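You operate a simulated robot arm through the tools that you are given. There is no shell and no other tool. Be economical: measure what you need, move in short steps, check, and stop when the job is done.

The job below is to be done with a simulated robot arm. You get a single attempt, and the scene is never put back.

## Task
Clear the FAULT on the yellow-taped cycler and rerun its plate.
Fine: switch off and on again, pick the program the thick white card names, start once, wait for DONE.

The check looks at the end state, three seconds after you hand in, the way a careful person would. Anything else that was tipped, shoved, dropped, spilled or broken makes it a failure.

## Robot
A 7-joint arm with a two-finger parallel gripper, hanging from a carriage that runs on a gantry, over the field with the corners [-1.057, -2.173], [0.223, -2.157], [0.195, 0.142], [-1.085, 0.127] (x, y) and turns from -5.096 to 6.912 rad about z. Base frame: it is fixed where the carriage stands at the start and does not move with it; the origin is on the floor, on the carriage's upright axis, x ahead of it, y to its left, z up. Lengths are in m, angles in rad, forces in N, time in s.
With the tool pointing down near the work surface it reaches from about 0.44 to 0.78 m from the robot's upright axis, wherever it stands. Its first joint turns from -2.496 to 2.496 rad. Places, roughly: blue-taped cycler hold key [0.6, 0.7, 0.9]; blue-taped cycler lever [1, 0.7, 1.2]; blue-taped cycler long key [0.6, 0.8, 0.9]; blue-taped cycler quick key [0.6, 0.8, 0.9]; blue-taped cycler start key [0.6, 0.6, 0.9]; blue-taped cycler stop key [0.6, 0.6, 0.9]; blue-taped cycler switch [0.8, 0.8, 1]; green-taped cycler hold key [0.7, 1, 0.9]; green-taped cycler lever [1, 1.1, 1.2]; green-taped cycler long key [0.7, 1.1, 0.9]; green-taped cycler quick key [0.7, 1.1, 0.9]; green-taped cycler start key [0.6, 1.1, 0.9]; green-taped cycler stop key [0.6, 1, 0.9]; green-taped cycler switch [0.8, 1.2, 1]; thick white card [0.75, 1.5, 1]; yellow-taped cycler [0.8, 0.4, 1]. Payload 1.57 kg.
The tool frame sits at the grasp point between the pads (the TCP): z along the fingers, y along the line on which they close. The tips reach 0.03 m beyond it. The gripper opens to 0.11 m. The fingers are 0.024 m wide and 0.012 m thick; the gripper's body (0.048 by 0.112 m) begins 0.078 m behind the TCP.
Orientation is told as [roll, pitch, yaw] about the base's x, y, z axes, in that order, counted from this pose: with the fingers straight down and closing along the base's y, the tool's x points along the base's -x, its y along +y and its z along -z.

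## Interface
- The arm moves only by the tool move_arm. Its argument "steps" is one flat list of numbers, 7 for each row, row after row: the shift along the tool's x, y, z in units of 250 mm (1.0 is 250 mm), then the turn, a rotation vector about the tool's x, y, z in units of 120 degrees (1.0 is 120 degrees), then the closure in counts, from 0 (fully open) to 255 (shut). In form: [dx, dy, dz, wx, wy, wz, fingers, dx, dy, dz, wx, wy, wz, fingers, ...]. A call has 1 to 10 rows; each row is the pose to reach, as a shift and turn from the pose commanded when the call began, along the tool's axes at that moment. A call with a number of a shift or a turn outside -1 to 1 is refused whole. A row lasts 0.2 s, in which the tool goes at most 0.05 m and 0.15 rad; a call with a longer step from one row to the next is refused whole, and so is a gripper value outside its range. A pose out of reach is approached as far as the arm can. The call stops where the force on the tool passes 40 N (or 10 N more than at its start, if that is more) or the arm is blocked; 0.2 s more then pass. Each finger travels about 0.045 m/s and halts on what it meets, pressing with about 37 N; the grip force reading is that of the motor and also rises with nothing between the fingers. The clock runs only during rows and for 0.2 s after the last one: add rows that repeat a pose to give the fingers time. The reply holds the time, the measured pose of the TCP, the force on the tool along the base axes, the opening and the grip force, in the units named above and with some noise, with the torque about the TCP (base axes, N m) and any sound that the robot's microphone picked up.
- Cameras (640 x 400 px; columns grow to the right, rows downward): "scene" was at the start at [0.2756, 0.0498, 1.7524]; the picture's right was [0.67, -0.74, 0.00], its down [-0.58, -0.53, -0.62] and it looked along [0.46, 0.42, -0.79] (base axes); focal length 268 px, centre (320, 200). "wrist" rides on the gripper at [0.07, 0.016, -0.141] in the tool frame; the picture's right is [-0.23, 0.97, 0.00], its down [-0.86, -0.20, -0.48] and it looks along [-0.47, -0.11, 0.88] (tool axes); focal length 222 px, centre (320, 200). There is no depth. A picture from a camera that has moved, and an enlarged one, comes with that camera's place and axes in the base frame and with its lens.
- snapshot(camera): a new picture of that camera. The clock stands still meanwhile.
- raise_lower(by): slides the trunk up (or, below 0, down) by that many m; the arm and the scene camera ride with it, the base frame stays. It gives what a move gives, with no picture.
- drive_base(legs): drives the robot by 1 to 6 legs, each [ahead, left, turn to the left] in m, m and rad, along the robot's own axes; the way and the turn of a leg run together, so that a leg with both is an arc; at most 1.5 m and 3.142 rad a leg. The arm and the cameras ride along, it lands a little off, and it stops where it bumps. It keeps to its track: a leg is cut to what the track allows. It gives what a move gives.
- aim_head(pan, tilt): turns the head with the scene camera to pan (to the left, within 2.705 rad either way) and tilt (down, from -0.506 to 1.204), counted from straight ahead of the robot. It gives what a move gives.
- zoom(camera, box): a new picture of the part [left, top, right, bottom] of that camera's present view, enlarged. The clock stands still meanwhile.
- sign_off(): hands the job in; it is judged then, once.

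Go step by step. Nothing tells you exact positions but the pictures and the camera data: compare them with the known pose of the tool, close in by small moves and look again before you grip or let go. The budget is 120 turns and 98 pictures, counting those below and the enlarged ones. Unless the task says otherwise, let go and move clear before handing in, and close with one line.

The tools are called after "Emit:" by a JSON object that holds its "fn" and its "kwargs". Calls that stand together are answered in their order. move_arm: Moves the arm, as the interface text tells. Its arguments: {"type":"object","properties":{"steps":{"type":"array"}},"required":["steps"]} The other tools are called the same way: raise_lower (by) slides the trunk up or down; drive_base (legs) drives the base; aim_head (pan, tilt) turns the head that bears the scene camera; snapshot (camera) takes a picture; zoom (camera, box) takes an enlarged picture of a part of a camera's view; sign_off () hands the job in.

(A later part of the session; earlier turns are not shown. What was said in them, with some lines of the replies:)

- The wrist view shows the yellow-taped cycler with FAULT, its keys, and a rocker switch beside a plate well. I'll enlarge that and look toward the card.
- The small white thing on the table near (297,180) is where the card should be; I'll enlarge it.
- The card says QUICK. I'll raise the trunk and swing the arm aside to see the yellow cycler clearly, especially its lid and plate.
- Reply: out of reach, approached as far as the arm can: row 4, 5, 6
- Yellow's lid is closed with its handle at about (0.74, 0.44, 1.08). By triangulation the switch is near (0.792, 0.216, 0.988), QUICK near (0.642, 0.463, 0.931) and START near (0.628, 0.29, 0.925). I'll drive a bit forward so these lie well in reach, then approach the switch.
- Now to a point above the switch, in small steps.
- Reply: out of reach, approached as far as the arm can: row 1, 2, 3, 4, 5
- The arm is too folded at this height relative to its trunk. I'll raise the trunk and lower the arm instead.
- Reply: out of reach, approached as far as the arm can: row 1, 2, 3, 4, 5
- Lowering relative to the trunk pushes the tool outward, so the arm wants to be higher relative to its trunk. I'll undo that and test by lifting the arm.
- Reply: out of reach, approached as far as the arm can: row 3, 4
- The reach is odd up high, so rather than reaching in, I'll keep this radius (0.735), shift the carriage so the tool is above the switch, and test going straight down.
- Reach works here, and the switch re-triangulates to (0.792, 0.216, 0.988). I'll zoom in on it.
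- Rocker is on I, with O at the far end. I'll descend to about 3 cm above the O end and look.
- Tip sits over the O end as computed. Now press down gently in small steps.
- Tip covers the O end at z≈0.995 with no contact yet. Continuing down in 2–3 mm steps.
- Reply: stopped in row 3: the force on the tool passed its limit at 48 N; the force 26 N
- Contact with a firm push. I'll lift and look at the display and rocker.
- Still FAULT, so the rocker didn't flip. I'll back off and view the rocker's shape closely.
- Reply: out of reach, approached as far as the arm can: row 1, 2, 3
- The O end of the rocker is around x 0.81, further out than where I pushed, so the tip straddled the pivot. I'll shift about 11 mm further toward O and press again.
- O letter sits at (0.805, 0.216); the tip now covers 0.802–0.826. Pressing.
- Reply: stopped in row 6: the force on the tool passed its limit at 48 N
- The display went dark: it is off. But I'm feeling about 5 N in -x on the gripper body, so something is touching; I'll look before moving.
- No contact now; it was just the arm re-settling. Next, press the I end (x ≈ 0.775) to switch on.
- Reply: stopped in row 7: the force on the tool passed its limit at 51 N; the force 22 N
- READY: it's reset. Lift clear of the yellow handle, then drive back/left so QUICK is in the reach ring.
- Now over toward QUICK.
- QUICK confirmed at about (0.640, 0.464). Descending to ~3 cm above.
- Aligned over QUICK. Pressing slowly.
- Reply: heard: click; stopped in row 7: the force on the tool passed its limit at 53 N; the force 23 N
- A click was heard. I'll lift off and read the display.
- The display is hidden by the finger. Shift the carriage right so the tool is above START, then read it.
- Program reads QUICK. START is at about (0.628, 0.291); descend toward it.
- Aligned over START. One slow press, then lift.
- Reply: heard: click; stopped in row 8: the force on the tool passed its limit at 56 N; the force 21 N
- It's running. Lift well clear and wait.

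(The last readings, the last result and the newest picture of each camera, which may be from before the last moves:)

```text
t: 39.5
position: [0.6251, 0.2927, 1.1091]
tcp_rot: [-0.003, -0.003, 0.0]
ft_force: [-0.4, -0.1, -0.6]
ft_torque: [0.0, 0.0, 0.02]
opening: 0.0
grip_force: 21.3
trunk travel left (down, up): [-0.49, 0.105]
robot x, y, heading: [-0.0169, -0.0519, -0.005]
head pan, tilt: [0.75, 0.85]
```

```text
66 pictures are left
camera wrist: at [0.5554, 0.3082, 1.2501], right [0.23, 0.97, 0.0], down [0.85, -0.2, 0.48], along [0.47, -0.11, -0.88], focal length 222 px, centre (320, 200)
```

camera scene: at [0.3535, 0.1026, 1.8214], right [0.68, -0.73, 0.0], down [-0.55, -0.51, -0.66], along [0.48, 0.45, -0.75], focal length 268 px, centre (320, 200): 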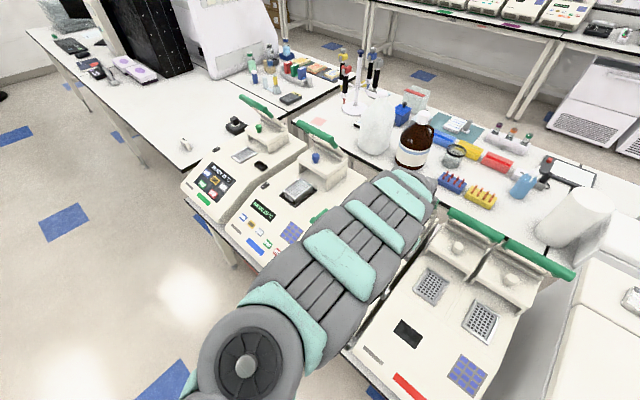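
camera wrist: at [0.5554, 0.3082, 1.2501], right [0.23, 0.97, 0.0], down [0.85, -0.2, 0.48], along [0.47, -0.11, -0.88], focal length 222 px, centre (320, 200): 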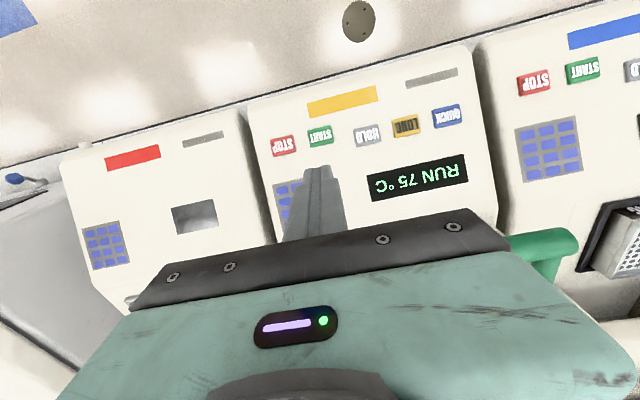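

RUN 75 °C. Waiting by holding still.

Emit:
{"fn": "move_arm", "kwargs": {"steps": [0, 0, 0, 0, 0, 0, 255, 0, 0, 0, 0, 0, 0, 255, 0, 0, 0, 0, 0, 0, 255, 0, 0, 0, 0, 0, 0, 255, 0, 0, 0, 0, 0, 0, 255, 0, 0, 0, 0, 0, 0, 255, 0, 0, 0, 0, 0, 0, 255, 0, 0, 0, 0, 0, 0, 255, 0, 0, 0, 0, 0, 0, 255, 0, 0, 0, 0, 0, 0, 255]}}

Emit:
{"fn": "move_arm", "kwargs": {"steps": [0, 0, 0, 0, 0, 0, 255, 0, 0, 0, 0, 0, 0, 255, 0, 0, 0, 0, 0, 0, 255, 0, 0, 0, 0, 0, 0, 255, 0, 0, 0, 0, 0, 0, 255, 0, 0, 0, 0, 0, 0, 255, 0, 0, 0, 0, 0, 0, 255, 0, 0, 0, 0, 0, 0, 255, 0, 0, 0, 0, 0, 0, 255, 0, 0, 0, 0, 0, 0, 255]}}

Emit:
{"fn": "move_arm", "kwargs": {"steps": [0, 0, 0, 0, 0, 0, 255, 0, 0, 0, 0, 0, 0, 255, 0, 0, 0, 0, 0, 0, 255, 0, 0, 0, 0, 0, 0, 255, 0, 0, 0, 0, 0, 0, 255, 0, 0, 0, 0, 0, 0, 255, 0, 0, 0, 0, 0, 0, 255, 0, 0, 0, 0, 0, 0, 255, 0, 0, 0, 0, 0, 0, 255, 0, 0, 0, 0, 0, 0, 255]}}

Emit:
{"fn": "move_arm", "kwargs": {"steps": [0, 0, 0, 0, 0, 0, 255, 0, 0, 0, 0, 0, 0, 255, 0, 0, 0, 0, 0, 0, 255, 0, 0, 0, 0, 0, 0, 255, 0, 0, 0, 0, 0, 0, 255, 0, 0, 0, 0, 0, 0, 255, 0, 0, 0, 0, 0, 0, 255, 0, 0, 0, 0, 0, 0, 255, 0, 0, 0, 0, 0, 0, 255, 0, 0, 0, 0, 0, 0, 255]}}

Emit:
{"fn": "snapshot", "kwargs": {"camera": "wrist"}}

```text
t: 41.7
position: [0.6246, 0.2919, 1.1093]
tcp_rot: [-0.003, -0.003, -0.002]
ft_force: [0.3, 0.6, -0.6]
ft_torque: [-0.01, -0.02, 0.0]
opening: 0.0
grip_force: 21.2
trunk travel left (down, up): [-0.49, 0.105]
robot x, y, heading: [-0.0177, -0.0473, -0.002]
head pan, tilt: [0.75, 0.85]
```

```text
t: 43.9
position: [0.6247, 0.2925, 1.1095]
tcp_rot: [-0.004, -0.002, -0.002]
ft_force: [0.1, -0.4, -0.2]
ft_torque: [0.01, 0.02, -0.01]
opening: 0.0
grip_force: 21.4
trunk travel left (down, up): [-0.49, 0.105]
robot x, y, heading: [-0.0146, -0.0543, -0.003]
head pan, tilt: [0.75, 0.85]
```

```text
t: 46.1
position: [0.6244, 0.292, 1.1094]
tcp_rot: [-0.003, -0.004, -0.001]
ft_force: [0.6, -0.5, -0.4]
ft_torque: [0.01, -0.03, -0.02]
opening: 0.0
grip_force: 21.4
trunk travel left (down, up): [-0.49, 0.105]
robot x, y, heading: [-0.0133, -0.0503, -0.005]
head pan, tilt: [0.75, 0.85]
```

```text
t: 48.3
position: [0.6237, 0.2927, 1.1103]
tcp_rot: [-0.004, -0.002, -0.002]
ft_force: [1.0, 0.4, -0.7]
ft_torque: [0.01, 0.02, 0.01]
opening: 0.0001
grip_force: 21.3
trunk travel left (down, up): [-0.49, 0.105]
robot x, y, heading: [-0.0115, -0.0507, -0.004]
head pan, tilt: [0.75, 0.85]
```

```text
65 pictures are left
camera wrist: at [0.5554, 0.3082, 1.25], right [0.23, 0.97, 0.0], down [0.85, -0.2, 0.48], along [0.47, -0.11, -0.88], focal length 222 px, centre (320, 200)
```

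wrist: 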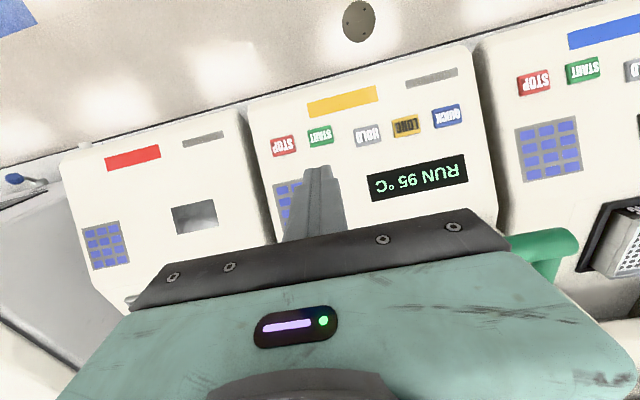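

RUN 95 °C; still going. Keep waiting.

Emit:
{"fn": "move_arm", "kwargs": {"steps": [0, 0, 0, 0, 0, 0, 255, 0, 0, 0, 0, 0, 0, 255, 0, 0, 0, 0, 0, 0, 255, 0, 0, 0, 0, 0, 0, 255, 0, 0, 0, 0, 0, 0, 255, 0, 0, 0, 0, 0, 0, 255, 0, 0, 0, 0, 0, 0, 255, 0, 0, 0, 0, 0, 0, 255, 0, 0, 0, 0, 0, 0, 255, 0, 0, 0, 0, 0, 0, 255]}}

Emit:
{"fn": "move_arm", "kwargs": {"steps": [0, 0, 0, 0, 0, 0, 255, 0, 0, 0, 0, 0, 0, 255, 0, 0, 0, 0, 0, 0, 255, 0, 0, 0, 0, 0, 0, 255, 0, 0, 0, 0, 0, 0, 255, 0, 0, 0, 0, 0, 0, 255, 0, 0, 0, 0, 0, 0, 255, 0, 0, 0, 0, 0, 0, 255, 0, 0, 0, 0, 0, 0, 255, 0, 0, 0, 0, 0, 0, 255]}}

Emit:
{"fn": "move_arm", "kwargs": {"steps": [0, 0, 0, 0, 0, 0, 255, 0, 0, 0, 0, 0, 0, 255, 0, 0, 0, 0, 0, 0, 255, 0, 0, 0, 0, 0, 0, 255, 0, 0, 0, 0, 0, 0, 255, 0, 0, 0, 0, 0, 0, 255, 0, 0, 0, 0, 0, 0, 255, 0, 0, 0, 0, 0, 0, 255, 0, 0, 0, 0, 0, 0, 255, 0, 0, 0, 0, 0, 0, 255]}}

Emit:
{"fn": "move_arm", "kwargs": {"steps": [0, 0, 0, 0, 0, 0, 255, 0, 0, 0, 0, 0, 0, 255, 0, 0, 0, 0, 0, 0, 255, 0, 0, 0, 0, 0, 0, 255, 0, 0, 0, 0, 0, 0, 255, 0, 0, 0, 0, 0, 0, 255, 0, 0, 0, 0, 0, 0, 255, 0, 0, 0, 0, 0, 0, 255, 0, 0, 0, 0, 0, 0, 255, 0, 0, 0, 0, 0, 0, 255]}}

Emit:
{"fn": "snapshot", "kwargs": {"camera": "wrist"}}

```text
t: 50.5
position: [0.6247, 0.2908, 1.1089]
tcp_rot: [-0.003, -0.001, -0.002]
ft_force: [-1.4, 0.3, -1.0]
ft_torque: [-0.04, 0.01, -0.01]
opening: 0.0002
grip_force: 20.7
trunk travel left (down, up): [-0.49, 0.105]
robot x, y, heading: [-0.0152, -0.051, -0.005]
head pan, tilt: [0.75, 0.85]
```

```text
t: 52.7
position: [0.6244, 0.2925, 1.1101]
tcp_rot: [-0.004, -0.002, -0.001]
ft_force: [-0.2, 0.0, 0.0]
ft_torque: [-0.02, 0.01, 0.0]
opening: 0.0001
grip_force: 21.3
trunk travel left (down, up): [-0.49, 0.105]
robot x, y, heading: [-0.014, -0.0518, 0.001]
head pan, tilt: [0.75, 0.85]
```

```text
t: 54.9
position: [0.6237, 0.2919, 1.1095]
tcp_rot: [-0.003, -0.001, -0.001]
ft_force: [-0.9, 0.7, -1.0]
ft_torque: [0.01, -0.01, 0.02]
opening: 0.0003
grip_force: 21.7
trunk travel left (down, up): [-0.49, 0.105]
robot x, y, heading: [-0.0173, -0.0473, 0.001]
head pan, tilt: [0.75, 0.85]
```

```text
t: 57.1
position: [0.6251, 0.2925, 1.1091]
tcp_rot: [-0.002, -0.002, -0.002]
ft_force: [0.3, -0.1, -1.1]
ft_torque: [-0.02, 0.01, 0.04]
opening: 0.0
grip_force: 20.9
trunk travel left (down, up): [-0.49, 0.105]
robot x, y, heading: [-0.0195, -0.0516, -0.006]
head pan, tilt: [0.75, 0.85]
```

```text
64 pictures are left
camera wrist: at [0.5555, 0.3082, 1.2501], right [0.23, 0.97, 0.0], down [0.85, -0.2, 0.48], along [0.47, -0.11, -0.88], focal length 222 px, centre (320, 200)
```

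wrist: 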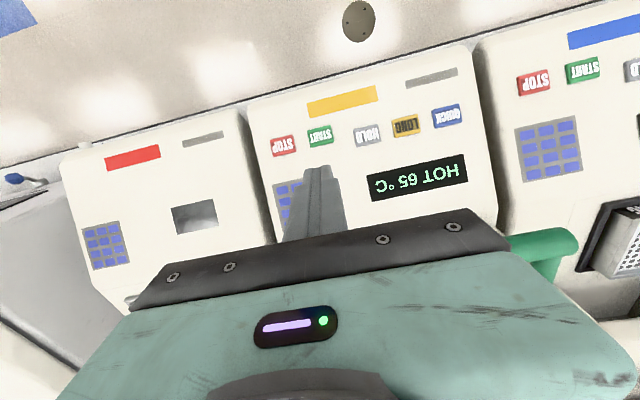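

HOT 65 °C: it's cooling. Keep waiting for DONE.

Emit:
{"fn": "move_arm", "kwargs": {"steps": [0, 0, 0, 0, 0, 0, 255, 0, 0, 0, 0, 0, 0, 255, 0, 0, 0, 0, 0, 0, 255, 0, 0, 0, 0, 0, 0, 255, 0, 0, 0, 0, 0, 0, 255, 0, 0, 0, 0, 0, 0, 255, 0, 0, 0, 0, 0, 0, 255, 0, 0, 0, 0, 0, 0, 255, 0, 0, 0, 0, 0, 0, 255, 0, 0, 0, 0, 0, 0, 255]}}

Emit:
{"fn": "move_arm", "kwargs": {"steps": [0, 0, 0, 0, 0, 0, 255, 0, 0, 0, 0, 0, 0, 255, 0, 0, 0, 0, 0, 0, 255, 0, 0, 0, 0, 0, 0, 255, 0, 0, 0, 0, 0, 0, 255, 0, 0, 0, 0, 0, 0, 255, 0, 0, 0, 0, 0, 0, 255, 0, 0, 0, 0, 0, 0, 255, 0, 0, 0, 0, 0, 0, 255, 0, 0, 0, 0, 0, 0, 255]}}

Emit:
{"fn": "move_arm", "kwargs": {"steps": [0, 0, 0, 0, 0, 0, 255, 0, 0, 0, 0, 0, 0, 255, 0, 0, 0, 0, 0, 0, 255, 0, 0, 0, 0, 0, 0, 255, 0, 0, 0, 0, 0, 0, 255, 0, 0, 0, 0, 0, 0, 255, 0, 0, 0, 0, 0, 0, 255, 0, 0, 0, 0, 0, 0, 255, 0, 0, 0, 0, 0, 0, 255, 0, 0, 0, 0, 0, 0, 255]}}

Emit:
{"fn": "snapshot", "kwargs": {"camera": "wrist"}}

```text
t: 59.3
position: [0.6258, 0.2937, 1.1094]
tcp_rot: [-0.003, -0.002, -0.002]
ft_force: [-0.4, 0.2, 1.1]
ft_torque: [0.0, 0.0, 0.0]
opening: 0.0001
grip_force: 21.8
trunk travel left (down, up): [-0.49, 0.105]
robot x, y, heading: [-0.0162, -0.0478, 0.0]
head pan, tilt: [0.75, 0.85]
```

```text
t: 61.5
position: [0.6242, 0.2934, 1.1094]
tcp_rot: [-0.005, -0.001, -0.001]
ft_force: [0.2, -0.7, 0.2]
ft_torque: [-0.02, 0.0, 0.0]
opening: 0.0
grip_force: 21.3
trunk travel left (down, up): [-0.49, 0.105]
robot x, y, heading: [-0.0158, -0.0496, 0.001]
head pan, tilt: [0.75, 0.85]
```

```text
t: 63.7
position: [0.6245, 0.2931, 1.1096]
tcp_rot: [-0.005, 0.0, -0.004]
ft_force: [0.5, -0.6, 0.1]
ft_torque: [-0.03, 0.02, 0.0]
opening: 0.0002
grip_force: 21.5
trunk travel left (down, up): [-0.49, 0.105]
robot x, y, heading: [-0.0137, -0.0515, -0.001]
head pan, tilt: [0.75, 0.85]
```

```text
63 pictures are left
camera wrist: at [0.5554, 0.3082, 1.2501], right [0.23, 0.97, 0.0], down [0.85, -0.2, 0.48], along [0.47, -0.11, -0.88], focal length 222 px, centre (320, 200)
```

wrist: 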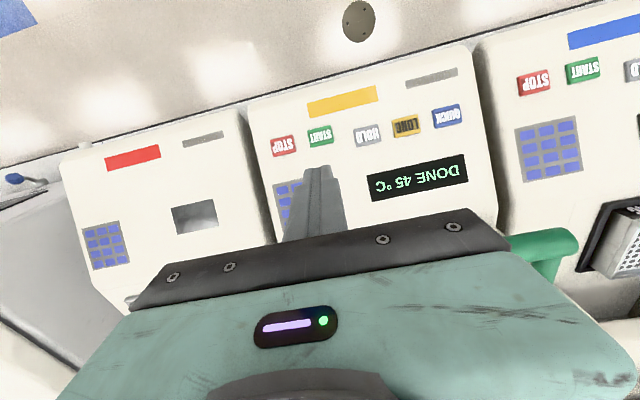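

The display reads DONE 45 °C and the arm is clear of everything. Handing in.

Emit:
{"fn": "sign_off", "kwargs": {}}

```text
The job is handed in.
```

The yellow-taped cycler's FAULT is cleared: I switched it off and on, picked QUICK as the card names, and started it once; it ran to DONE (45 °C), with nothing else seen disturbed.
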